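You operate a simulated robot arm through the tools that you are given. There is no shell and no other tool. Be economical: measure what you need, move in short steps, check, and stop when the job is done.

You run a simulated robot arm. Do the job below in one go: nothing can be reset, and whatever is moved stays where it is left.

## Task
Take the short glass pipe with yellow ends and put it on the top shelf of the grey rack. Set down upright: short glass pipe with yellow ends.

The check looks at the end state, three seconds after you hand in, the way a careful person would. Anything else that was tipped, shoved, dropped, spilled or broken makes it a failure.

## Robot
A 7-joint arm with a two-finger parallel gripper on a trunk, on a base that drives. Base frame: it is fixed to the floor where the robot stands at the start and does not move with it; the origin is under the middle of the robot, x ahead of it, y to its left, z up; the surface under the hand at the start is at about z = 806. Units: mm, degrees, N and s.
With the tool pointing down near the work surface it reaches from about 200 to 740 mm from the robot's upright axis, wherever it stands. Its first joint turns from -166.0 to 166.0 degrees. Places, roughly: short glass pipe with yellow ends (20x6x7 cm) [500, -100, 800]; top shelf of the grey rack [-2200, 2600, 1500]. Payload 1.57 kg.
The tool frame sits at the grasp point between the pads (the TCP): z along the fingers, y along the line on which they close. The tips reach 30 mm beyond it. The gripper opens to 110 mm. The fingers are 24 mm wide and 12 mm thick; the gripper's body (48 by 112 mm) begins 78 mm behind the TCP.
Orientation is told as [roll, pitch, yaw] about the base's x, y, z axes, in that order, counted from this pose: with the fingers straight down and closing along the base's y, the tool's x points along the base's -x, its y along +y and its z along -z.

## Interface
- The arm moves only by the tool apply_moves. Its argument "motion" is a list of rows, each a list of 2 entries, a list of its own where there are three numbers: the shift along the base's x, y, z in mm, then the turn, a rotation vector about the base's x, y, z in degrees. In form: [[[dx, dy, dz], [wx, wy, wz]], ...]. A call has 1 to 20 rows; each row is the pose to reach, as a shift and turn from the pose commanded when the call began. "claw" is the finger opening in mm, from 0 to 110, set as the call begins (left out, the last holds). A row lasts 0.2 s, in which the tool goes at most 50 mm and 8.6 degrees; a call with a longer step from one row to the next is refused whole, and so is a gripper value outside its range. A pose out of reach is approached as far as the arm can. The call stops where the force on the tool passes 40 N (or 10 N more than at its start, if that is more) or the arm is blocked; 0.2 s more then pass. Each finger travels about 45 mm/s and halts on what it meets, pressing with about 31 N; the grip force reading is that of the motor and also rises with nothing between the fingers. The clock runs only during rows and for 0.2 s after the last one: add rows that repeat a pose to give the fingers time. The reply holds the time, the measured pose of the TCP, the force on the tool along the base axes, the opening and the grip force, in the units named above and with some noise, with the torque about the TCP (base axes, N m) and any sound that the robot's microphone picked up.
- Cameras (640 x 400 px; columns grow to the right, rows downward): "scene" is now at [10.8, 115.5, 1466.7]; the picture's right is [-0.44, -0.90, 0.00], its down [-0.63, 0.31, -0.71] and it looks along [0.64, -0.32, -0.70] (base axes); focal length 272 px, centre (320, 200). "wrist" rides on the gripper at [70, 16, -141] in the tool frame; the picture's right is [-0.23, 0.97, 0.00], its down [-0.86, -0.20, -0.48] and it looks along [-0.47, -0.11, 0.88] (tool axes); focal length 222 px, centre (320, 200). There is no depth. A picture from a camera that has moved, and an enlarged one, comes with that camera's place and axes in the base frame and with its lens. The place of the scene camera against the robot may be out by one fixed shift of up to 12 mm in any direction.
- snapshot(camera): a new picture of that camera. No time passes.
- lift_body(by): slides the trunk up (or, below 0, down) by that many mm; the arm and the scene camera ride with it, the base frame stays. It gives what a move gives, with no picture.
- roll_base(legs): drives the robot by 1 to 6 legs, each [ahead, turn to the left] in mm and degrees, along the robot's own axes; the way and the turn of a leg run together, so that a leg with both is an arc; at most 1500 mm and 180 degrees a leg. The arm and the cameras ride along, it lands a little off, and it stops where it bumps. It gives what a move gives.
- aim_head(pan, tilt): turns the head with the scene camera to pan (to the left, within 155 degrees either way) and tilt (down, from -29 to 69), counted from straight ahead of the robot. It gives what a move gives.
- inspect(camera, box): a new picture of the part [left, top, right, bottom] of that camera's present view, enlarged. No time passes.
- sign_off(): hands the job in; it is judged then, once.

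Go step by step. Nothing tells you exact positions but the pictures and the camera data: compare them with the known pose of the tool, close in by small moves and look again before you grip or let go. The budget is 120 turns and 78 pictures, counting those below and the enlarged ones. Unless the task says otherwise, let go and move clear before handing in, and close with one line.

The tools are called after "Emit:" as a command line: name --argument value ..., lists and objects as JSON in quotes. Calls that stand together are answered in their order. apply_moves: Moves the arm, as the interface text tells. Its arguments: {"type":"object","properties":{"motion":{"type":"array","items":{"type":"array"}},"claw":{"type":"number"}},"required":["motion"]} The other tools are called the same way: lift_body (by) slides the trunk up or down; roll_base (legs) drives the base; aim_head (pan, tilt) turns the head that bears the scene camera; snapshot (camera) takes a picture; inspect (camera, box) takes an enlarged picture of a part of a camera's view; sign_off () hands the job in.

At the start:

```text
time_s: 0.0
ee_pos: [481.0, -241.5, 1076.4]
tcp_rot: [0.0, 0.0, 0.0]
wrist_force: [1.0, 0.2, -0.7]
wrist_torque: [-0.01, 0.0, -0.03]
finger_gap: 110.1
grip_force: 0.2
trunk travel left (down, up): [-400.0, 190.0]
robot x, y, heading: [2.3, 4.6, 0.1]
head pan, tilt: [-26.4, 44.4]
```

scene: 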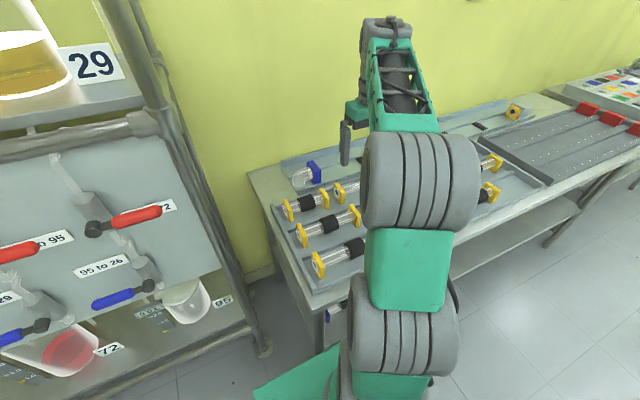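
wrist: 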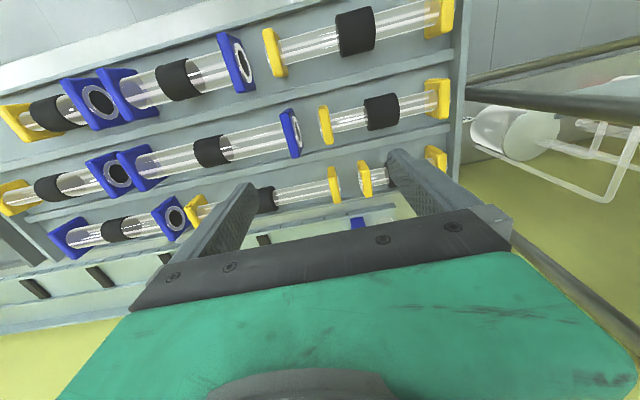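

The arm hides part of the tray; I see several yellow-ended pipes and blue-ended ones in a rack tray. I'll enlarge both views to tell the short yellow ones apart.

Emit:
inspect --camera "scene" --box '[240, 130, 400, 300]'

Emit:
inspect --camera "wrist" --box '[240, 0, 480, 220]'

```text
2.35 times, centred on (320, 215) of scene
camera zoom: at [10.8, 115.5, 1466.7], right [-0.44, -0.9, 0.0], down [-0.63, 0.31, -0.71], along [0.64, -0.32, -0.7], focal length 641 px, centre (320, 165)
```

zoom: 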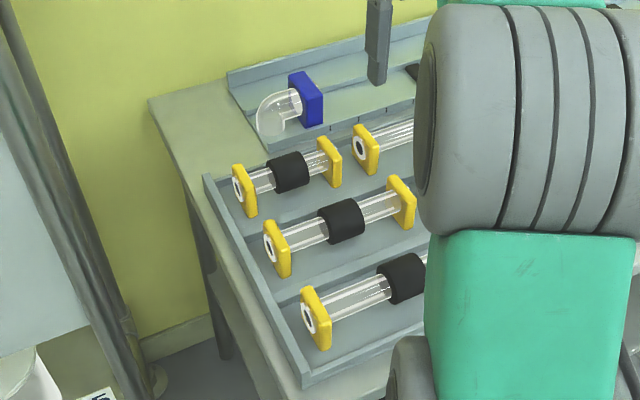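

```text
1.82 times, centred on (360, 110) of wrist
camera zoom: at [410.6, -225.1, 1219.4], right [0.23, 0.97, 0.0], down [0.86, -0.2, 0.48], along [0.47, -0.11, -0.88], focal length 404 px, centre (247, 364)
```

zoom: 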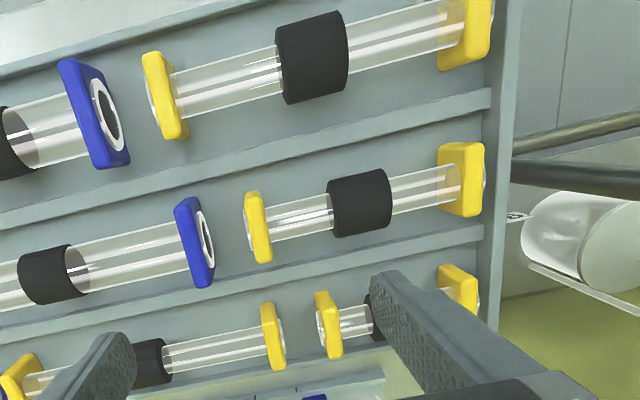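

Three left-hand yellow pipes work out at about 145 mm (far row), 195 mm (middle row, centre about [477,-145]) and 245 mm (near row). The middle one fits the 20 cm and the place given. I'll glance at the rack before planning the grip.

Emit:
aim_head --pan 130 --tilt 5

Emit:
snapshot --camera "scene"

```text
time_s: 2.4
ee_pos: [481.3, -241.4, 1076.6]
tcp_rot: [-0.1, 0.0, 0.0]
wrist_force: [0.3, -0.3, -0.1]
wrist_torque: [-0.01, 0.01, -0.01]
finger_gap: 110.0
grip_force: 0.2
trunk travel left (down, up): [-400.0, 190.0]
robot x, y, heading: [1.4, 1.0, 0.0]
head pan, tilt: [130.0, 5.0]
```

```text
73 pictures are left
camera scene: at [-121.5, 222.2, 1528.9], right [0.77, 0.64, 0.0], down [0.06, -0.07, -1.0], along [-0.64, 0.76, -0.09], focal length 272 px, centre (320, 200)
```

scene: 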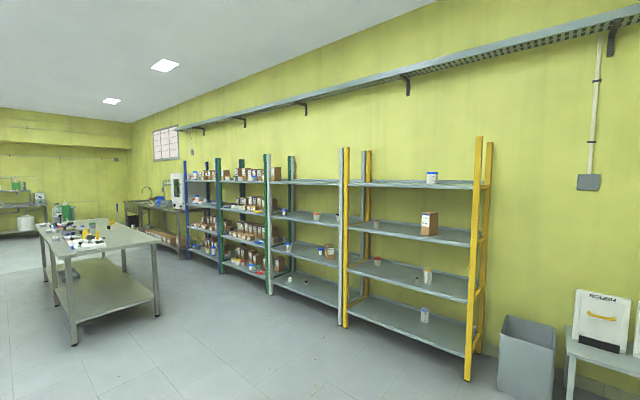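

Emit:
inspect --camera "scene" --box '[170, 130, 350, 310]'

Emit:
inspect --camera "scene" --box '[250, 140, 370, 215]'

```text
2.22 times, centred on (260, 220) of scene
camera zoom: at [-121.5, 222.2, 1528.9], right [0.77, 0.64, 0.0], down [0.06, -0.07, -1.0], along [-0.64, 0.76, -0.09], focal length 605 px, centre (453, 156)
```

zoom: 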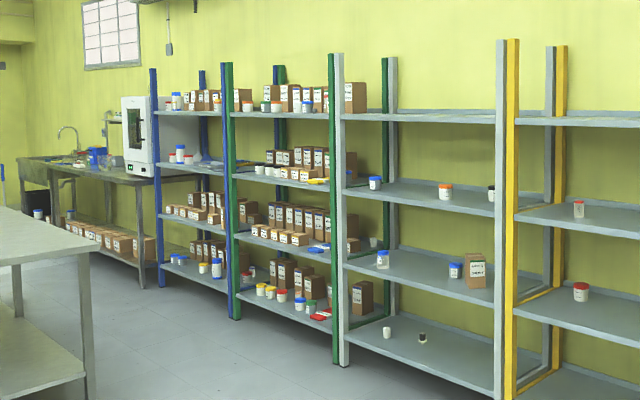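

```text
5.33 times, centred on (310, 178) of scene
camera zoom: at [-121.5, 222.2, 1528.9], right [0.77, 0.64, 0.0], down [0.06, -0.07, -1.0], along [-0.64, 0.76, -0.09], focal length 1453 px, centre (373, 320)
```

zoom: 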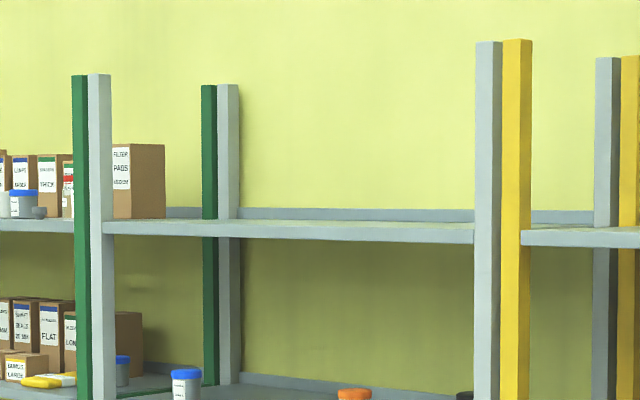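

The grey rack (grey posts, x about -2790 to -1610, front at y about 2390) has an empty top shelf. First I turn the tool 90° above the middle pipe and look again.

Emit:
aim_head --pan -20 --tilt 50

Emit:
apply_moves --motion '[[[0, 9, 0], [0, 0, 8.2]], [[0, 18, 0], [0, 0, 16.4]], [[-1, 27, 0], [0, 0, 24.6]], [[-1, 36, 0], [0, 0, 32.8]], [[-2, 45, 0], [0, 0, 41]], [[-2, 54, 0], [0, 0, 49.2]], [[-2, 63, 0], [0, 0, 57.4]], [[-3, 72, 0], [0, 0, 65.6]], [[-3, 81, 0], [0, 0, 73.8]], [[-4, 90, 0], [0, 0, 82]], [[-4, 96, 0], [0, 0, 90]], [[-4, 96, 0], [0, 0, 90]]]'

Emit:
snapshot --camera "wrist"

Emit:
snapshot --camera "scene"

```text
time_s: 4.8
ee_pos: [481.3, -241.3, 1077.2]
tcp_rot: [0.0, 0.0, 0.0]
wrist_force: [0.3, 0.0, -0.5]
wrist_torque: [0.0, 0.01, -0.02]
finger_gap: 110.2
grip_force: 0.2
trunk travel left (down, up): [-400.0, 190.0]
robot x, y, heading: [4.5, 1.8, 0.2]
head pan, tilt: [-20.0, 50.0]
```

```text
time_s: 7.4
ee_pos: [475.5, -145.7, 1077.7]
tcp_rot: [-0.1, 0.0, 90.1]
wrist_force: [0.5, -0.6, -0.3]
wrist_torque: [-0.02, -0.03, 0.0]
finger_gap: 109.8
grip_force: 0.0
trunk travel left (down, up): [-400.0, 190.0]
robot x, y, heading: [0.9, -1.7, -0.2]
head pan, tilt: [-20.0, 50.0]
```

```text
70 pictures are left
camera wrist: at [459.6, -215.9, 1219.7], right [-0.97, 0.23, 0.0], down [0.2, 0.86, 0.48], along [0.11, 0.47, -0.88], focal length 222 px, centre (320, 200)
```

wrist: 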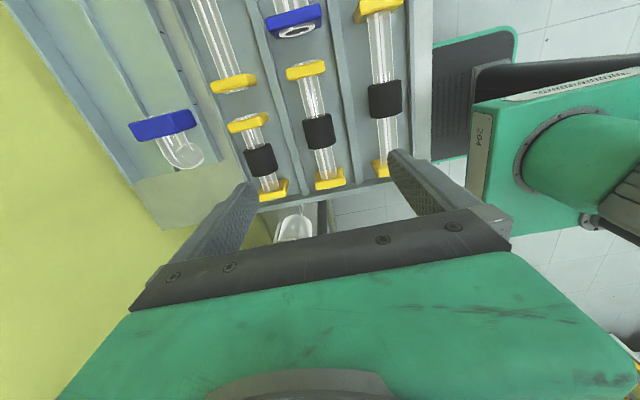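

```text
69 pictures are left
camera scene: at [9.9, 125.5, 1459.0], right [-0.34, -0.94, 0.0], down [-0.72, 0.26, -0.64], along [0.6, -0.22, -0.77], focal length 272 px, centre (320, 200)
```

scene: 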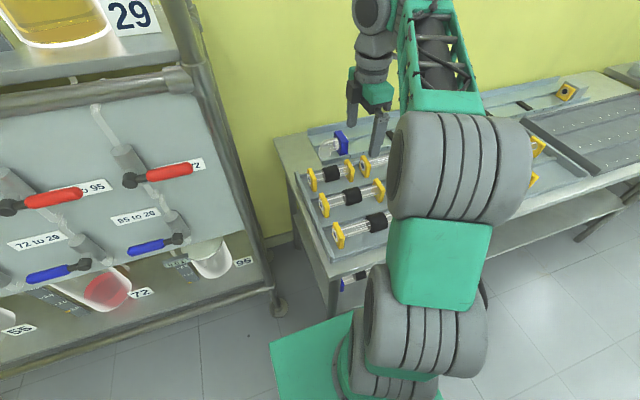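

The band of the middle pipe sits at about [478,-142]. I narrow the fingers to 75 mm, go down partway and look again.

Emit:
apply_moves --motion '[[[1, 2, -30], [0, 0, 0]], [[2, 3, -65], [0, 0, 0]], [[2, 3, -100], [0, 0, 0]], [[2, 3, -127], [0, 0, 0]], [[2, 3, -127], [0, 0, 0]]]' --claw 75

Emit:
snapshot --camera "wrist"

Emit:
inspect --camera "scene" --box '[280, 60, 440, 260]'

```text
time_s: 8.6
ee_pos: [479.1, -143.2, 948.2]
tcp_rot: [0.0, 0.0, 90.0]
wrist_force: [0.7, -0.1, 0.4]
wrist_torque: [0.01, -0.03, -0.01]
finger_gap: 74.9
grip_force: 0.1
trunk travel left (down, up): [-400.0, 190.0]
robot x, y, heading: [2.7, 1.3, -0.0]
head pan, tilt: [-20.0, 50.0]
```

```text
68 pictures are left
camera wrist: at [463.1, -212.9, 1091.8], right [-0.97, 0.23, 0.0], down [0.2, 0.86, 0.48], along [0.11, 0.47, -0.88], focal length 222 px, centre (320, 200)
```

wrist: 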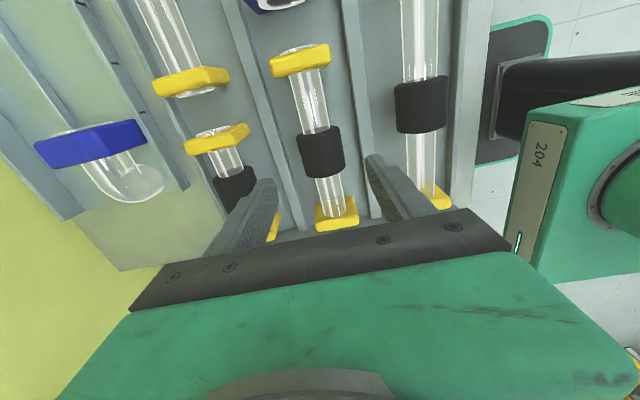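

```text
2.00 times, centred on (360, 160) of scene
camera zoom: at [10.0, 125.5, 1459.0], right [-0.34, -0.94, 0.0], down [-0.72, 0.26, -0.64], along [0.6, -0.22, -0.77], focal length 545 px, centre (240, 280)
```

zoom: 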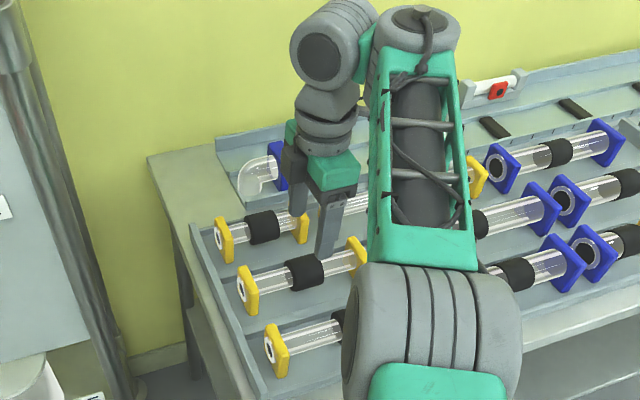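

Centre confirmed at [479,-142], level with the tool. I close the opening to 68 mm to stay off the tray dividers and go down to z about 848.

Emit:
apply_moves --motion '[[[0, 1, 0], [0, 0, 0]], [[0, 1, -25], [0, 0, 0]], [[0, 1, -50], [0, 0, 0]], [[0, 1, -65], [0, 0, 0]], [[0, 1, -75], [0, 0, 0]], [[0, 1, -75], [0, 0, 0]]]' --claw 68

Emit:
snapshot --camera "wrist"

Emit:
inspect --camera "scene" --box '[300, 130, 420, 250]'

```text
time_s: 10.0
ee_pos: [481.8, -144.0, 904.9]
tcp_rot: [0.7, -0.6, 90.0]
wrist_force: [0.3, -0.4, -0.2]
wrist_torque: [0.01, 0.01, 0.03]
finger_gap: 67.9
grip_force: 0.0
out of reach, approached as far as the arm can: row 3, 4, 5, 6
trunk travel left (down, up): [-400.0, 190.0]
robot x, y, heading: [0.3, -0.4, -0.1]
head pan, tilt: [-20.0, 50.0]
```

```text
66 pictures are left
camera wrist: at [466.3, -214.1, 1047.7], right [-0.97, 0.23, 0.01], down [0.21, 0.85, 0.48], along [0.1, 0.47, -0.88], focal length 222 px, centre (320, 200)
```

wrist: 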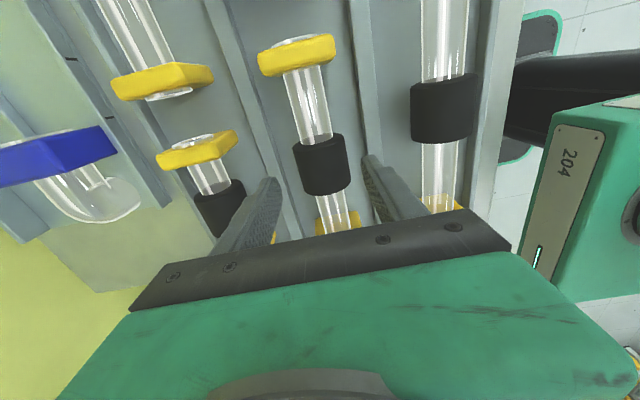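

```text
3.33 times, centred on (360, 190) of scene
camera zoom: at [10.4, 124.3, 1459.1], right [-0.34, -0.94, 0.0], down [-0.72, 0.26, -0.64], along [0.6, -0.22, -0.77], focal length 908 px, centre (187, 233)
```

zoom: 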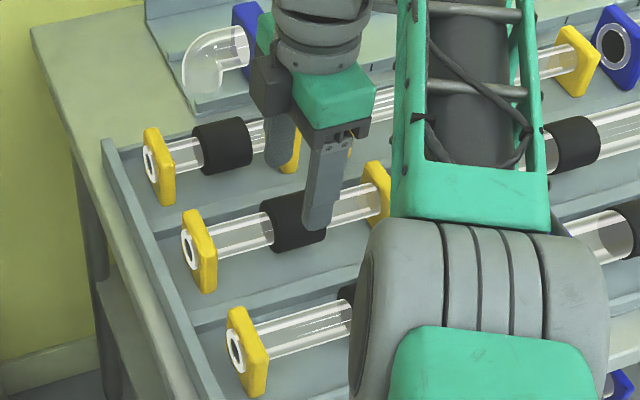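

The arm can't go lower from this trunk height. I back up to a straight pose, then lower the trunk by 60 mm.

Emit:
apply_moves --motion '[[[0, 0, 45], [0, 0, 0]], [[0, 0, 75], [0, 0, 0]], [[0, 0, 75], [0, 0, 0]]]'

Emit:
lift_body --by -60

Emit:
snapshot --camera "scene"

Emit:
snapshot --camera "wrist"

```text
time_s: 10.8
ee_pos: [478.6, -141.5, 949.2]
tcp_rot: [0.0, 0.1, 90.0]
wrist_force: [-0.2, -0.2, -0.4]
wrist_torque: [0.02, -0.01, 0.01]
finger_gap: 68.0
grip_force: 0.1
trunk travel left (down, up): [-400.0, 190.0]
robot x, y, heading: [-0.2, -0.6, -0.1]
head pan, tilt: [-20.0, 50.0]
```

```text
time_s: 11.8
ee_pos: [478.8, -142.0, 888.7]
tcp_rot: [0.0, 0.0, 90.0]
wrist_force: [-0.2, 0.2, 0.0]
wrist_torque: [-0.01, 0.01, 0.04]
finger_gap: 67.9
grip_force: 0.0
trunk travel left (down, up): [-340.0, 250.0]
robot x, y, heading: [-2.6, 0.4, 0.1]
head pan, tilt: [-20.0, 50.0]
```

```text
64 pictures are left
camera scene: at [9.8, 125.5, 1399.0], right [-0.34, -0.94, 0.0], down [-0.72, 0.26, -0.64], along [0.6, -0.22, -0.77], focal length 272 px, centre (320, 200)
```

scene: 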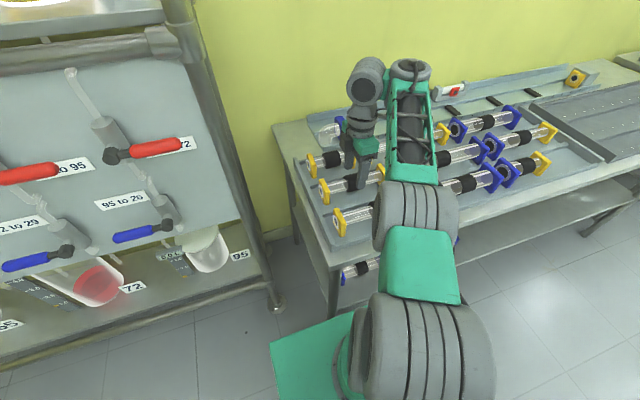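

```text
63 pictures are left
camera wrist: at [463.0, -210.8, 1031.4], right [-0.97, 0.23, 0.0], down [0.2, 0.86, 0.48], along [0.11, 0.47, -0.88], focal length 222 px, centre (320, 200)
```

wrist: 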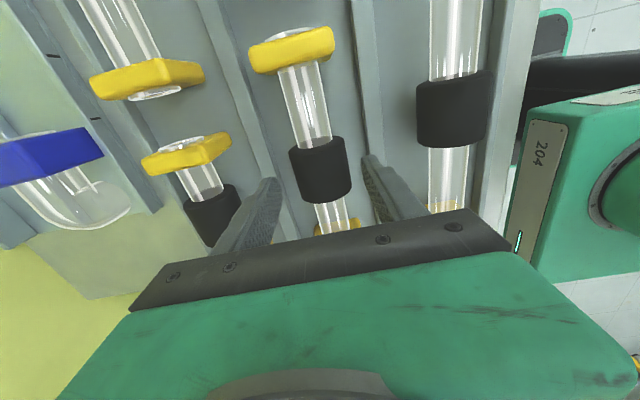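

Pipe axis is around z 840, centre near [479,-144]. I lower the last 42 mm.

Emit:
apply_moves --motion '[[[0, -2, -15], [0, 0, 0]], [[0, -2, -30], [0, 0, 0]], [[0, -2, -42], [0, 0, 0]], [[0, -2, -42], [0, 0, 0]]]'

Emit:
snapshot --camera "wrist"

Emit:
inspect --camera "scene" --box '[300, 100, 420, 250]'

```text
time_s: 12.8
ee_pos: [490.2, -134.1, 851.7]
tcp_rot: [0.5, -1.7, 89.9]
wrist_force: [-2.0, -0.1, 2.9]
wrist_torque: [0.01, 0.18, -0.04]
finger_gap: 68.7
grip_force: 0.4
out of reach, approached as far as the arm can: row 3, 4
trunk travel left (down, up): [-340.0, 250.0]
robot x, y, heading: [1.6, 0.5, 0.1]
head pan, tilt: [-20.0, 50.0]
```

```text
62 pictures are left
camera wrist: at [475.4, -207.2, 992.9], right [-0.97, 0.23, 0.01], down [0.2, 0.84, 0.5], along [0.1, 0.49, -0.86], focal length 222 px, centre (320, 200)
```

wrist: 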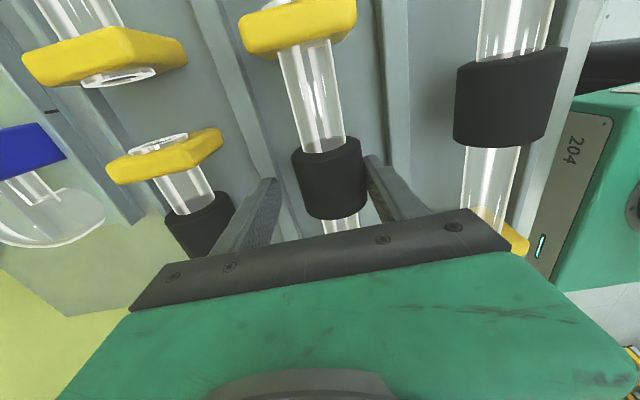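

```text
2.67 times, centred on (360, 175) of scene
camera zoom: at [9.7, 125.3, 1399.0], right [-0.34, -0.94, 0.0], down [-0.72, 0.26, -0.64], along [0.6, -0.22, -0.77], focal length 726 px, centre (213, 267)
```

zoom: 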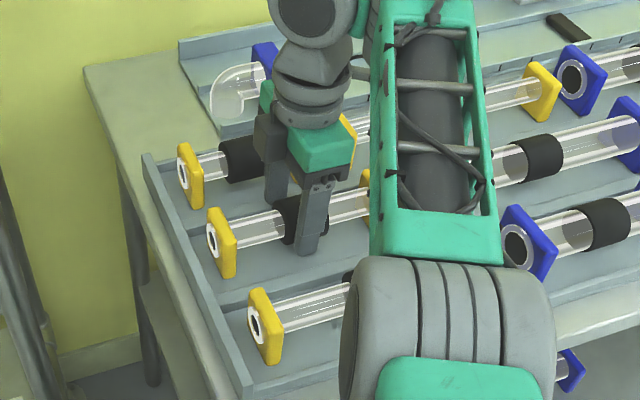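

Still at the reach limit, and it drifted 11 mm to +x with a light touch. I back up straight away and give the trunk more travel.

Emit:
apply_moves --motion '[[[0, 0, 20], [0, 0, 0]], [[0, 0, 42], [0, 0, 0]], [[0, 0, 42], [0, 0, 0]]]'

Emit:
lift_body --by -20

Emit:
snapshot --camera "wrist"

```text
time_s: 13.6
ee_pos: [478.7, -142.8, 888.6]
tcp_rot: [0.0, 0.0, 90.0]
wrist_force: [0.9, -0.8, -0.4]
wrist_torque: [0.01, 0.03, 0.0]
finger_gap: 68.1
grip_force: 0.1
trunk travel left (down, up): [-340.0, 250.0]
robot x, y, heading: [2.1, 1.1, -0.0]
head pan, tilt: [-20.0, 50.0]
```

```text
time_s: 14.2
ee_pos: [478.6, -143.2, 870.1]
tcp_rot: [0.0, 0.0, 90.0]
wrist_force: [0.4, 0.1, 0.2]
wrist_torque: [0.0, 0.02, 0.01]
finger_gap: 68.2
grip_force: 0.0
trunk travel left (down, up): [-320.0, 270.0]
robot x, y, heading: [0.5, -7.0, -0.0]
head pan, tilt: [-20.0, 50.0]
```

```text
60 pictures are left
camera wrist: at [462.6, -213.0, 1011.7], right [-0.97, 0.23, 0.0], down [0.2, 0.86, 0.48], along [0.11, 0.47, -0.88], focal length 222 px, centre (320, 200)
```

wrist: 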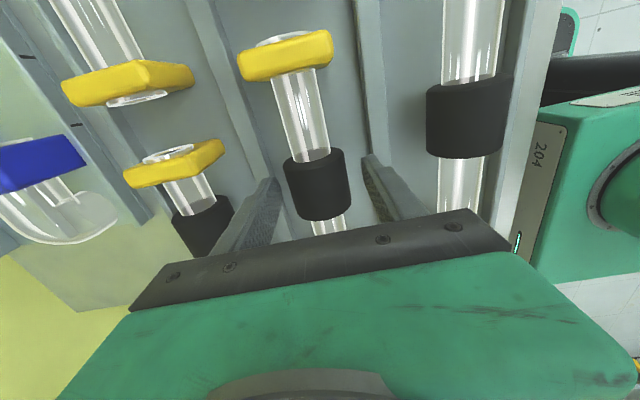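

The band is centred between the fingers. I lower the last 24 mm by the trunk so the tool stays straight.

Emit:
lift_body --by -24

Emit:
snapshot --camera "wrist"

Emit:
inspect --camera "scene" --box '[300, 80, 420, 230]'

```text
time_s: 14.9
ee_pos: [479.6, -142.8, 844.9]
tcp_rot: [0.1, 0.0, 89.9]
wrist_force: [-0.5, -0.4, -0.2]
wrist_torque: [0.0, -0.04, 0.0]
finger_gap: 67.9
grip_force: 0.0
trunk travel left (down, up): [-296.0, 294.0]
robot x, y, heading: [1.6, -1.1, 0.1]
head pan, tilt: [-20.0, 50.0]
```

```text
59 pictures are left
camera wrist: at [462.6, -213.0, 987.7], right [-0.97, 0.23, 0.0], down [0.2, 0.86, 0.48], along [0.11, 0.47, -0.88], focal length 222 px, centre (320, 200)
```

wrist: 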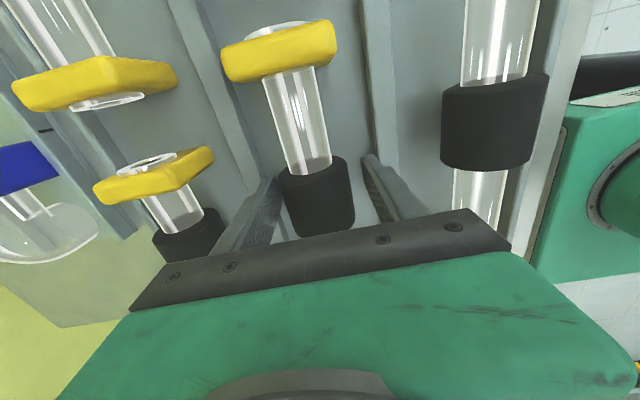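

```text
2.67 times, centred on (360, 155) of scene
camera zoom: at [9.8, 125.5, 1354.9], right [-0.34, -0.94, 0.0], down [-0.72, 0.26, -0.64], along [0.6, -0.22, -0.77], focal length 726 px, centre (213, 320)
```

zoom: 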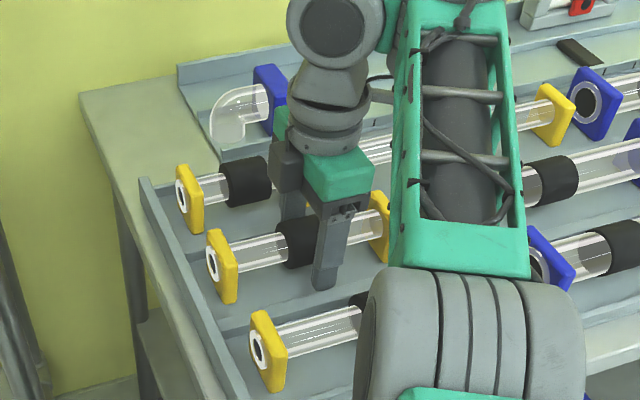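

Fingers straddle the band, so I close on it.

Emit:
apply_moves --motion '[[[0, 0, 0], [0, 0, 0]], [[0, 0, 0], [0, 0, 0]], [[0, 0, 0], [0, 0, 0]], [[0, 0, 0], [0, 0, 0]], [[0, 0, 0], [0, 0, 0]], [[0, 0, 0], [0, 0, 0]]]' --claw 20

Emit:
snapshot --camera "wrist"

```text
time_s: 16.3
ee_pos: [478.6, -144.1, 844.9]
tcp_rot: [0.0, 0.0, 90.0]
wrist_force: [-0.1, 0.4, 2.3]
wrist_torque: [0.0, -0.01, -0.05]
finger_gap: 48.1
grip_force: 31.2
trunk travel left (down, up): [-296.0, 294.0]
robot x, y, heading: [-3.7, 1.5, -0.0]
head pan, tilt: [-20.0, 50.0]
```

```text
57 pictures are left
camera wrist: at [462.5, -213.0, 987.8], right [-0.97, 0.23, 0.0], down [0.2, 0.86, 0.48], along [0.11, 0.47, -0.88], focal length 222 px, centre (320, 200)
```

wrist: 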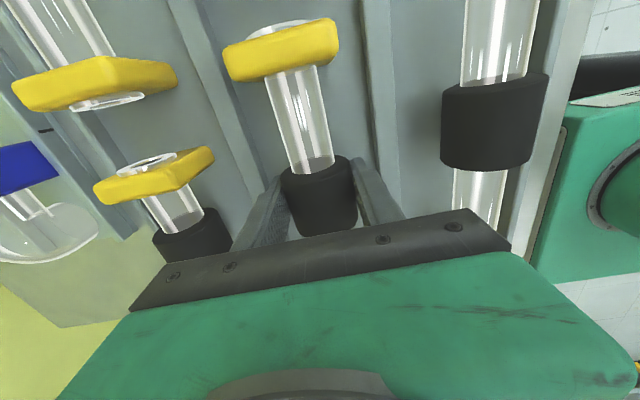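

Gripped at 48 mm with 31 N. I lift a little with the trunk and check for tilt or weight.

Emit:
lift_body --by 25

Emit:
snapshot --camera "wrist"

Emit:
inspect --camera "scene" --box '[300, 80, 420, 230]'

```text
time_s: 17.1
ee_pos: [478.0, -143.0, 868.7]
tcp_rot: [0.0, -0.1, 90.0]
wrist_force: [0.1, 0.1, -2.3]
wrist_torque: [-0.01, -0.01, -0.02]
finger_gap: 47.7
grip_force: 30.9
trunk travel left (down, up): [-321.0, 269.0]
robot x, y, heading: [-0.3, -0.5, -0.1]
head pan, tilt: [-20.0, 50.0]
```

```text
56 pictures are left
camera wrist: at [462.7, -213.0, 1012.5], right [-0.97, 0.23, 0.0], down [0.2, 0.85, 0.48], along [0.11, 0.47, -0.88], focal length 222 px, centre (320, 200)
```

wrist: 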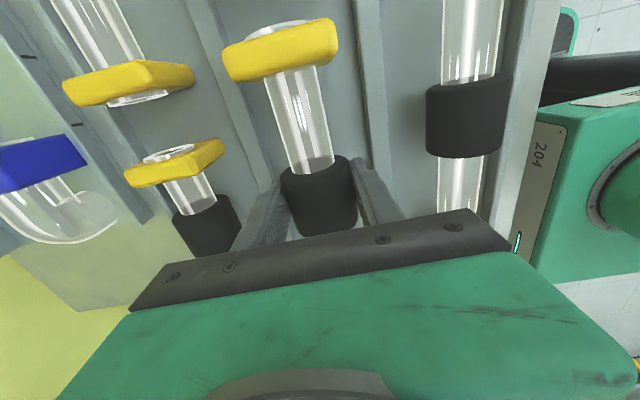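

```text
2.67 times, centred on (360, 155) of scene
camera zoom: at [10.1, 125.5, 1380.0], right [-0.34, -0.94, 0.0], down [-0.72, 0.26, -0.64], along [0.6, -0.22, -0.77], focal length 726 px, centre (213, 320)
```

zoom: 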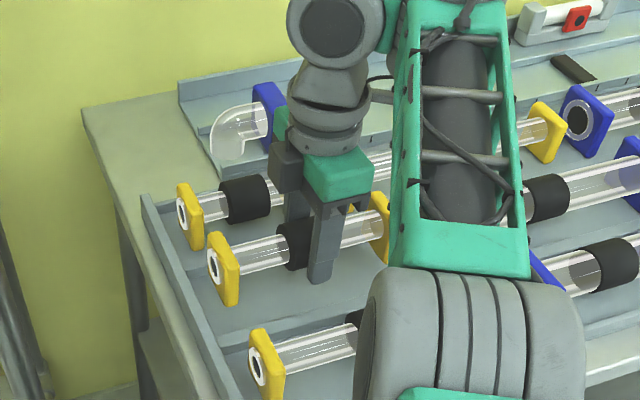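

The pipe is up, level and balanced (about 2.3 N). I raise the trunk fully and then check the space behind and to the left.

Emit:
lift_body --by 269

Emit:
aim_head --pan 155 --tilt 30

Emit:
snapshot --camera "scene"

Emit:
aim_head --pan 80 --tilt 30

Emit:
snapshot --camera "scene"

```text
time_s: 19.8
ee_pos: [479.4, -142.8, 1138.6]
tcp_rot: [0.0, 0.0, 90.0]
wrist_force: [-0.1, 0.1, -2.2]
wrist_torque: [0.01, 0.01, 0.01]
finger_gap: 48.0
grip_force: 31.2
trunk travel left (down, up): [-590.0, 0.0]
robot x, y, heading: [-0.9, 2.8, -0.1]
head pan, tilt: [-20.0, 50.0]
```

```text
time_s: 22.4
ee_pos: [480.1, -142.7, 1139.5]
tcp_rot: [-0.1, 0.0, 90.1]
wrist_force: [-0.9, -0.1, -2.8]
wrist_torque: [0.01, -0.02, -0.01]
finger_gap: 47.9
grip_force: 31.5
trunk travel left (down, up): [-590.0, 0.0]
robot x, y, heading: [1.3, 0.1, 0.2]
head pan, tilt: [154.7, 30.0]
```

```text
54 pictures are left
camera scene: at [-144.1, 190.5, 1678.5], right [0.43, 0.9, 0.0], down [0.45, -0.21, -0.87], along [-0.78, 0.37, -0.5], focal length 272 px, centre (320, 200)
```

scene: 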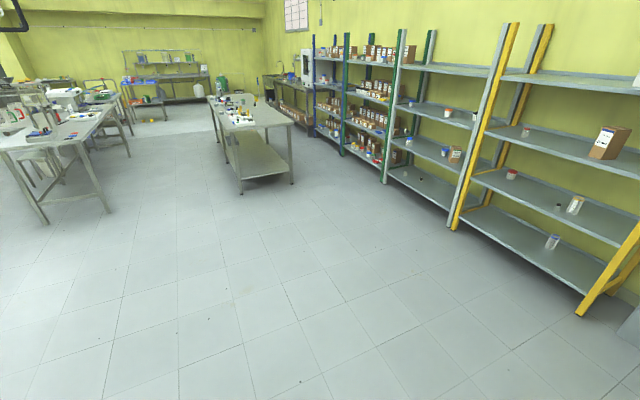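

```text
time_s: 23.9
ee_pos: [479.2, -143.2, 1138.3]
tcp_rot: [0.0, -0.1, 90.1]
wrist_force: [-0.8, 0.1, -2.8]
wrist_torque: [0.0, -0.01, 0.0]
finger_gap: 47.7
grip_force: 31.6
trunk travel left (down, up): [-590.0, 0.0]
robot x, y, heading: [-3.9, -1.4, 0.2]
head pan, tilt: [80.0, 30.0]
```

```text
53 pictures are left
camera scene: at [-46.7, 240.9, 1678.5], right [0.98, -0.17, 0.0], down [-0.09, -0.49, -0.87], along [0.15, 0.85, -0.5], focal length 272 px, centre (320, 200)
```

scene: 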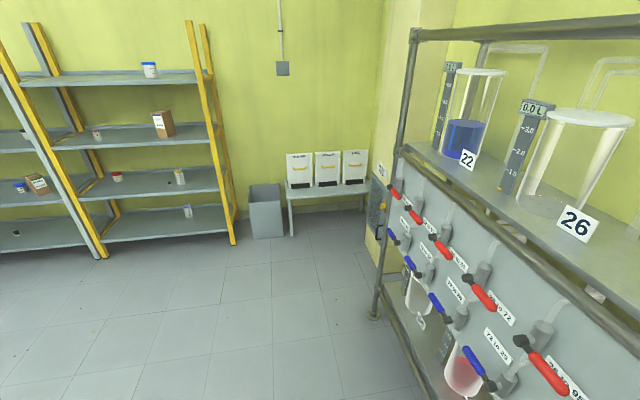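

The floor behind and to the left is clear. I back away from the bench, turn, and drive to a stand-off in front of the grey rack, facing it.

Emit:
roll_base --legs '[[-700, 0], [0, 135], [1100, 0], [1020, 0], [0, -45]]'

Emit:
aim_head --pan 0 --tilt 10

Emit:
snapshot --camera "scene"

Emit:
snapshot --camera "wrist"

```text
time_s: 45.5
ee_pos: [-2089.0, 1952.0, 1138.1]
tcp_rot: [0.1, 0.0, -178.8]
wrist_force: [0.6, 0.1, -3.4]
wrist_torque: [0.0, -0.02, 0.04]
finger_gap: 48.1
grip_force: 31.1
trunk travel left (down, up): [-590.0, 0.0]
robot x, y, heading: [-2223.4, 1469.1, 91.2]
head pan, tilt: [80.0, 30.0]
```

```text
time_s: 47.0
ee_pos: [-2088.3, 1953.2, 1138.2]
tcp_rot: [-0.1, -0.1, -178.8]
wrist_force: [0.7, -1.1, -2.4]
wrist_torque: [0.0, 0.01, 0.02]
finger_gap: 47.7
grip_force: 31.2
trunk travel left (down, up): [-590.0, 0.0]
robot x, y, heading: [-2222.9, 1468.3, 91.2]
head pan, tilt: [0.0, 10.0]
```

```text
52 pictures are left
camera scene: at [-2381.0, 1497.8, 1710.8], right [1.0, 0.02, 0.0], down [0.0, -0.17, -0.98], along [-0.02, 0.98, -0.17], focal length 272 px, centre (320, 200)
```

scene: 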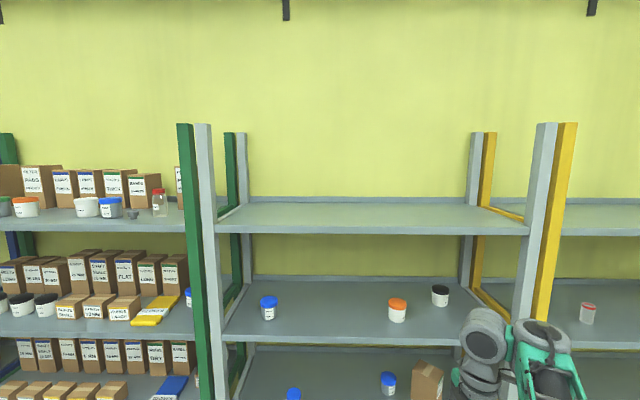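

```text
51 pictures are left
camera wrist: at [-2019.6, 1938.7, 1281.6], right [-0.21, -0.98, 0.0], down [-0.86, 0.18, 0.48], along [-0.47, 0.1, -0.88], focal length 222 px, centre (320, 200)
```

wrist: 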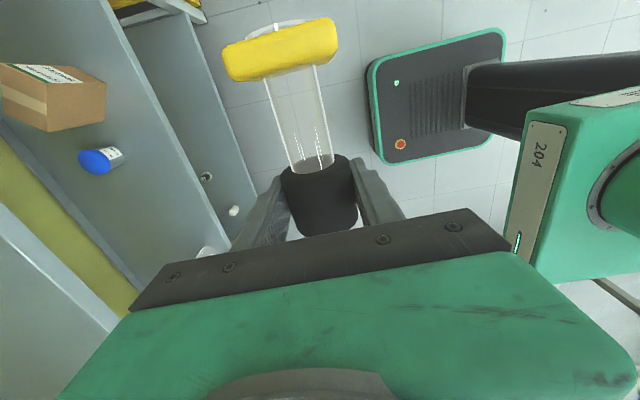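

I'm at about [-2223,1469] facing the rack. The top shelf is empty, surface near z 1471, with y from about 2390 to 2770. I raise the arm straight up while still clear of the rack.

Emit:
apply_moves --motion '[[[0, 0, 45], [0, 0, 0]], [[0, 0, 90], [0, 0, 0]], [[0, 0, 135], [0, 0, 0]], [[0, 0, 180], [0, 0, 0]], [[0, 0, 225], [0, 0, 0]], [[0, 0, 270], [0, 0, 0]], [[0, 0, 315], [0, 0, 0]], [[0, 0, 360], [0, 0, 0]], [[0, 0, 400], [0, 0, 0]], [[0, 0, 440], [0, 0, 0]], [[0, 0, 440], [0, 0, 0]]]'

Emit:
snapshot --camera "scene"

```text
time_s: 49.4
ee_pos: [-2098.2, 1921.6, 1434.6]
tcp_rot: [-0.1, 0.1, -178.8]
wrist_force: [-1.5, 0.1, -2.8]
wrist_torque: [0.0, 0.0, -0.03]
finger_gap: 47.9
grip_force: 31.1
out of reach, approached as far as the arm can: row 7, 8, 9, 10, 11
trunk travel left (down, up): [-590.0, 0.0]
robot x, y, heading: [-2219.3, 1474.5, 91.6]
head pan, tilt: [0.0, 10.0]
```

```text
50 pictures are left
camera scene: at [-2381.4, 1497.4, 1710.8], right [1.0, 0.02, 0.0], down [0.0, -0.17, -0.98], along [-0.02, 0.98, -0.17], focal length 272 px, centre (320, 200)
```

scene: 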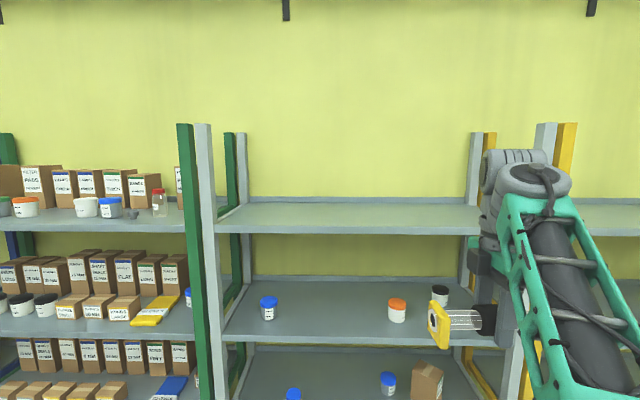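

With the tool straight down the arm tops out at z 1435 at this radius. A shorter radius should allow more height, so I test that with the tool drawn in toward the robot.

Emit:
apply_moves --motion '[[[-10, -40, -10], [0, 0, 0]], [[-20, -80, -20], [0, 0, 0]], [[-30, -120, -20], [0, 0, 0]], [[-30, -140, -20], [0, 0, 0]], [[-30, -140, -20], [0, 0, 0]], [[-30, -140, -20], [0, 0, 0]], [[-30, -140, -20], [0, 0, 0]]]'

Emit:
snapshot --camera "scene"

```text
time_s: 51.0
ee_pos: [-2133.0, 1784.3, 1411.2]
tcp_rot: [-0.1, 0.0, -178.8]
wrist_force: [-0.2, -0.2, -3.1]
wrist_torque: [0.01, -0.02, -0.01]
finger_gap: 47.7
grip_force: 31.3
trunk travel left (down, up): [-590.0, 0.0]
robot x, y, heading: [-2220.3, 1470.2, 91.1]
head pan, tilt: [0.0, 10.0]
```

```text
49 pictures are left
camera scene: at [-2381.0, 1497.7, 1710.8], right [1.0, 0.02, 0.0], down [0.0, -0.17, -0.98], along [-0.02, 0.98, -0.17], focal length 272 px, centre (320, 200)
```

scene: 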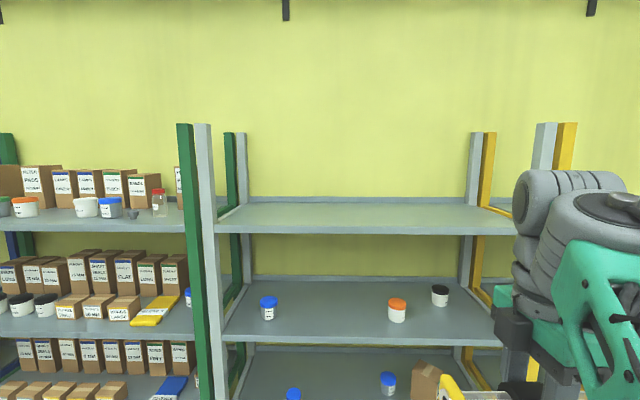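

It now sits at z 1411, so commands apparently run from the reached pose. I raise straight up again at this shorter radius.

Emit:
apply_moves --motion '[[[0, 0, 40], [0, 0, 0]], [[0, 0, 80], [0, 0, 0]], [[0, 0, 120], [0, 0, 0]], [[0, 0, 160], [0, 0, 0]], [[0, 0, 160], [0, 0, 0]]]'

```text
time_s: 52.2
ee_pos: [-2133.8, 1788.3, 1444.1]
tcp_rot: [0.0, 0.0, -178.8]
wrist_force: [-0.2, 0.6, -2.0]
wrist_torque: [0.02, 0.01, -0.01]
finger_gap: 48.0
grip_force: 31.0
out of reach, approached as far as the arm can: row 1, 2, 3, 4, 5
trunk travel left (down, up): [-590.0, 0.0]
robot x, y, heading: [-2225.0, 1469.8, 91.4]
head pan, tilt: [0.0, 10.0]
```

Tool-down height is capped near 1445, so the tool must lean forward for the shelf. The clean way is to hold the band with the fingers leaning about their closing axis, with the pipe pointing forward, which means re-gripping on a table first. I first test which lean the arm needs, beginning with the yaw.

Emit:
apply_moves --motion '[[[0, 25, -20], [0, 0, -8]], [[0, 50, -40], [0, 0, -16]], [[0, 75, -40], [0, 0, -24]], [[0, 100, -40], [0, 0, -32]], [[0, 120, -40], [0, 0, -40]], [[0, 120, -40], [0, 0, -48]], [[0, 120, -40], [0, 0, -56]], [[0, 120, -40], [0, 0, -64]], [[0, 120, -40], [0, 0, -72]], [[0, 120, -40], [0, 0, -80]], [[0, 120, -40], [0, 0, -88]], [[0, 120, -40], [0, 0, -90]]]'

Emit:
apply_moves --motion '[[[0, 0, 10], [8, 0, 0]], [[0, 0, 20], [16, 0, 0]], [[0, 0, 40], [24, 0, 0]], [[0, 0, 60], [32, 0, 0]], [[0, 0, 80], [40, 0, 0]], [[0, 0, 120], [40, 0, 0]], [[0, 0, 160], [40, 0, 0]], [[0, 0, 160], [40, 0, 0]]]'

```text
time_s: 54.8
ee_pos: [-2130.1, 1905.8, 1403.2]
tcp_rot: [-0.1, 0.0, 91.1]
wrist_force: [-0.2, 0.1, -2.7]
wrist_torque: [0.0, -0.03, 0.01]
finger_gap: 47.7
grip_force: 30.6
trunk travel left (down, up): [-590.0, 0.0]
robot x, y, heading: [-2222.8, 1473.6, 91.0]
head pan, tilt: [0.0, 10.0]
```

```text
time_s: 56.6
ee_pos: [-2129.9, 1907.4, 1565.0]
tcp_rot: [-1.0, -40.0, 91.7]
wrist_force: [-0.1, -0.4, -2.5]
wrist_torque: [-0.01, 0.0, -0.02]
finger_gap: 47.7
grip_force: 31.4
trunk travel left (down, up): [-590.0, 0.0]
robot x, y, heading: [-2224.8, 1470.8, 91.1]
head pan, tilt: [0.0, 10.0]
```

With a 40° lean the arm reaches z 1565. I test a bit more forward reach in this pose.

Emit:
apply_moves --motion '[[[0, 30, -5], [0, 0, 0]], [[0, 60, -10], [0, 0, 0]], [[0, 90, -15], [0, 0, 0]], [[0, 120, -15], [0, 0, 0]], [[0, 120, -15], [0, 0, 0]]]'

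Emit:
aim_head --pan 90 --tilt 30

Emit:
snapshot --camera "scene"

```text
time_s: 57.8
ee_pos: [-2131.0, 2023.7, 1548.8]
tcp_rot: [-0.9, -40.1, 91.5]
wrist_force: [0.4, 0.3, -2.3]
wrist_torque: [-0.02, 0.0, 0.0]
finger_gap: 47.8
grip_force: 31.0
trunk travel left (down, up): [-590.0, 0.0]
robot x, y, heading: [-2222.8, 1472.0, 91.0]
head pan, tilt: [0.0, 10.0]
```

```text
time_s: 59.4
ee_pos: [-2130.3, 2024.4, 1548.7]
tcp_rot: [-1.0, -40.0, 91.5]
wrist_force: [0.7, 0.0, -2.1]
wrist_torque: [0.0, -0.01, 0.0]
finger_gap: 47.9
grip_force: 31.0
trunk travel left (down, up): [-590.0, 0.0]
robot x, y, heading: [-2223.7, 1471.0, 91.2]
head pan, tilt: [90.0, 30.0]
```

```text
48 pictures are left
camera scene: at [-2469.5, 1403.1, 1678.5], right [-0.02, 1.0, 0.0], down [0.5, 0.01, -0.87], along [-0.87, -0.02, -0.5], focal length 272 px, centre (320, 200)
```

scene: 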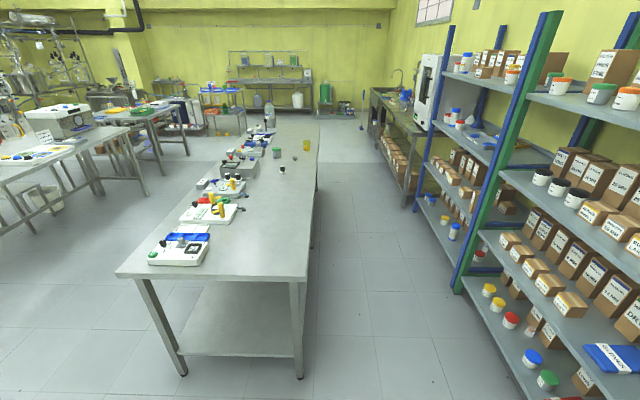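

The leaned pose reaches 560 mm out at z 1549, so the shelf is workable. The nearby table (top about z 820, edge about x -3315) is clear for y 900–1300, so I'll re-grip there. First I straighten the tool, then drive over.

Emit:
apply_moves --motion '[[[0, -20, -30], [0, 0, 0]], [[0, -40, -70], [-8, 0, 0]], [[0, -60, -110], [-16, 0, 0]], [[0, -70, -150], [-24, 0, 0]], [[0, -70, -170], [-32, 0, 0]], [[0, -70, -180], [-40, 0, 0]], [[0, -70, -180], [-40, 0, 0]]]'

Emit:
roll_base --legs '[[0, 119], [840, 0], [0, -30]]'

Emit:
aim_head --pan 0 --tilt 45

Emit:
snapshot --camera "scene"

Emit:
snapshot --camera "wrist"

```text
time_s: 61.0
ee_pos: [-2130.0, 1954.5, 1368.1]
tcp_rot: [0.0, 0.2, 91.2]
wrist_force: [-0.5, -0.1, -2.2]
wrist_torque: [-0.04, 0.0, 0.0]
finger_gap: 47.9
grip_force: 30.8
trunk travel left (down, up): [-590.0, 0.0]
robot x, y, heading: [-2222.7, 1469.7, 91.0]
head pan, tilt: [90.0, 30.0]
```

```text
time_s: 71.9
ee_pos: [-3425.2, 1161.5, 1368.1]
tcp_rot: [0.0, 0.1, 179.9]
wrist_force: [-0.3, -0.3, -3.2]
wrist_torque: [0.0, -0.04, 0.01]
finger_gap: 47.8
grip_force: 30.8
trunk travel left (down, up): [-590.0, 0.0]
robot x, y, heading: [-2941.9, 1057.2, 179.9]
head pan, tilt: [90.0, 30.0]
```

```text
time_s: 73.5
ee_pos: [-3425.9, 1161.8, 1367.7]
tcp_rot: [0.0, -0.1, 179.9]
wrist_force: [0.3, -0.2, -1.9]
wrist_torque: [0.04, -0.01, 0.01]
finger_gap: 47.9
grip_force: 31.6
trunk travel left (down, up): [-590.0, 0.0]
robot x, y, heading: [-2939.2, 1057.3, 180.1]
head pan, tilt: [0.0, 45.0]
```

```text
47 pictures are left
camera scene: at [-2966.5, 899.8, 1655.9], right [0.0, 1.0, 0.0], down [0.71, 0.0, -0.71], along [-0.71, 0.0, -0.71], focal length 272 px, centre (320, 200)
```

scene: 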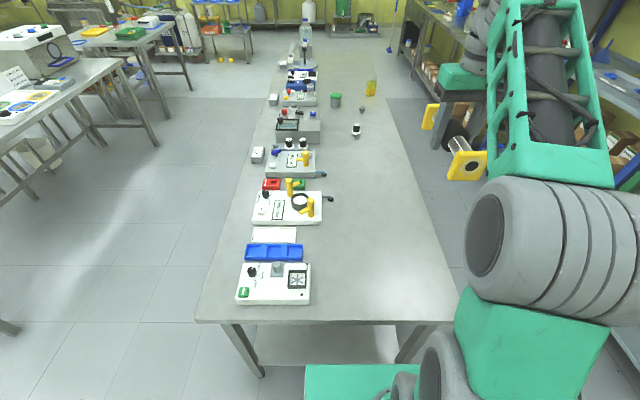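

```text
46 pictures are left
camera wrist: at [-3356.2, 1145.1, 1511.2], right [-0.23, -0.97, 0.0], down [-0.85, 0.2, 0.48], along [-0.47, 0.11, -0.88], focal length 222 px, centre (320, 200)
```

wrist: 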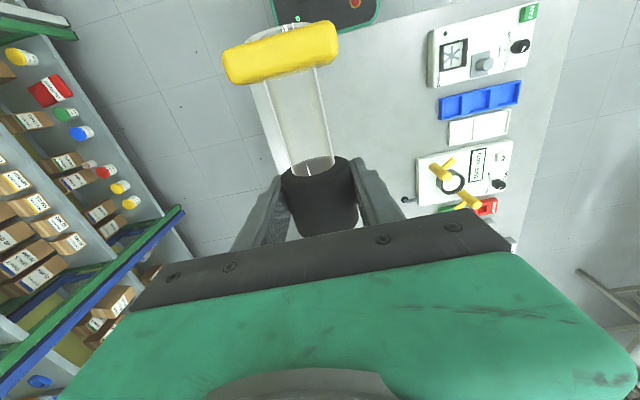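

I'm at the table: top spans y 530–1305 with its front edge near x -3291, and the right part is clear. I shift the pipe over clear table and lower the trunk 340 mm.

Emit:
apply_moves --motion '[[[-20, -20, 0], [0, 0, 0]], [[-40, -45, 0], [0, 0, 0]], [[-40, -45, 0], [0, 0, 0]]]'

Emit:
lift_body --by -340

Emit:
snapshot --camera "scene"

```text
time_s: 74.3
ee_pos: [-3463.3, 1116.1, 1365.9]
tcp_rot: [0.0, 0.0, 179.9]
wrist_force: [-0.3, 0.5, -2.7]
wrist_torque: [-0.01, 0.0, -0.03]
finger_gap: 48.1
grip_force: 30.6
trunk travel left (down, up): [-590.0, 0.0]
robot x, y, heading: [-2942.0, 1056.8, 179.8]
head pan, tilt: [0.0, 45.0]
```

```text
time_s: 77.7
ee_pos: [-3464.4, 1115.3, 1026.5]
tcp_rot: [0.0, 0.0, 179.8]
wrist_force: [0.3, -0.5, -2.0]
wrist_torque: [-0.02, 0.02, 0.02]
finger_gap: 47.8
grip_force: 30.8
trunk travel left (down, up): [-250.0, 340.0]
robot x, y, heading: [-2947.2, 1054.5, 179.7]
head pan, tilt: [0.0, 45.0]
```

```text
45 pictures are left
camera scene: at [-2966.5, 899.9, 1315.9], right [0.0, 1.0, 0.0], down [0.71, 0.0, -0.71], along [-0.71, 0.0, -0.71], focal length 272 px, centre (320, 200)
```

scene: 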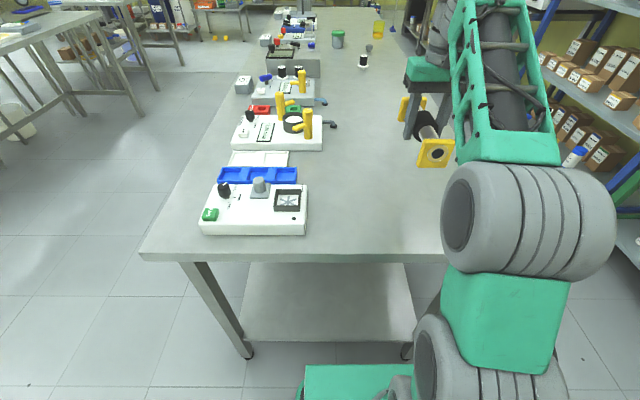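

The table top comes out between z 806 and 846. I lower to z about 920 and measure again.

Emit:
apply_moves --motion '[[[0, 0, -35], [0, 0, 0]], [[0, 0, -70], [0, 0, 0]], [[0, 0, -100], [0, 0, 0]], [[0, 0, -100], [0, 0, 0]]]'

Emit:
inspect --camera "scene" --box '[340, 60, 500, 260]'

Emit:
snapshot --camera "wrist"

```text
time_s: 78.7
ee_pos: [-3462.6, 1116.5, 927.2]
tcp_rot: [0.0, 0.0, 179.9]
wrist_force: [-0.4, -0.4, -1.8]
wrist_torque: [-0.01, -0.02, -0.02]
finger_gap: 47.9
grip_force: 31.0
trunk travel left (down, up): [-250.0, 340.0]
robot x, y, heading: [-2942.3, 1058.7, 179.9]
head pan, tilt: [0.0, 45.0]
```

```text
2.00 times, centred on (420, 160) of scene
camera zoom: at [-2966.6, 899.9, 1315.9], right [0.0, 1.0, 0.0], down [0.71, 0.0, -0.71], along [-0.71, 0.0, -0.71], focal length 545 px, centre (120, 280)
```

zoom: 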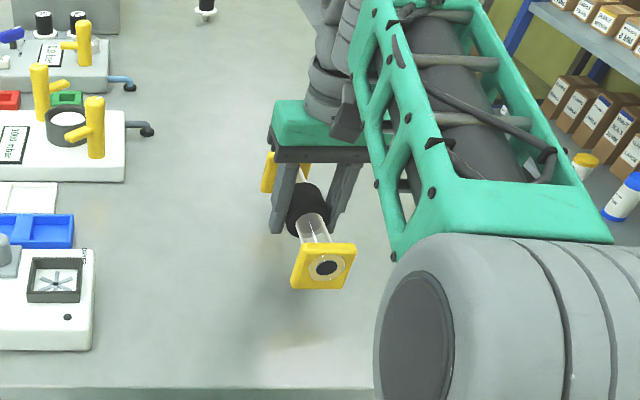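

```text
43 pictures are left
camera wrist: at [-3394.4, 1100.8, 1069.1], right [-0.23, -0.97, 0.0], down [-0.85, 0.2, 0.48], along [-0.47, 0.11, -0.88], focal length 222 px, centre (320, 200)
```

wrist: 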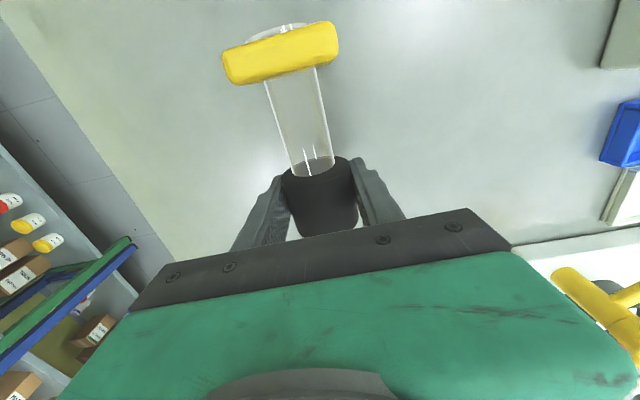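

Clear around. I lower in small steps and watch the force for touch-down.

Emit:
apply_moves --motion '[[[0, 0, -15], [0, 0, 0]], [[0, 0, -30], [0, 0, 0]], [[0, 0, -36], [0, 0, 0]], [[0, 0, -36], [0, 0, 0]]]'

Emit:
inspect --camera "scene" --box '[360, 100, 480, 220]'

```text
time_s: 79.7
ee_pos: [-3463.8, 1116.2, 890.2]
tcp_rot: [0.0, 0.0, 179.8]
wrist_force: [-0.3, -0.4, -2.8]
wrist_torque: [0.0, 0.01, 0.02]
finger_gap: 47.7
grip_force: 31.2
trunk travel left (down, up): [-250.0, 340.0]
robot x, y, heading: [-2942.8, 1052.8, 179.9]
head pan, tilt: [0.0, 45.0]
```

```text
3.33 times, centred on (420, 160) of scene
camera zoom: at [-2966.5, 899.9, 1315.9], right [0.0, 1.0, 0.0], down [0.71, 0.0, -0.71], along [-0.71, 0.0, -0.71], focal length 908 px, centre (-13, 333)
```

zoom: 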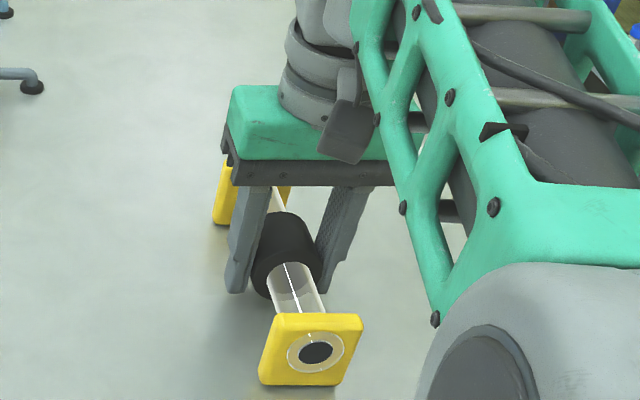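

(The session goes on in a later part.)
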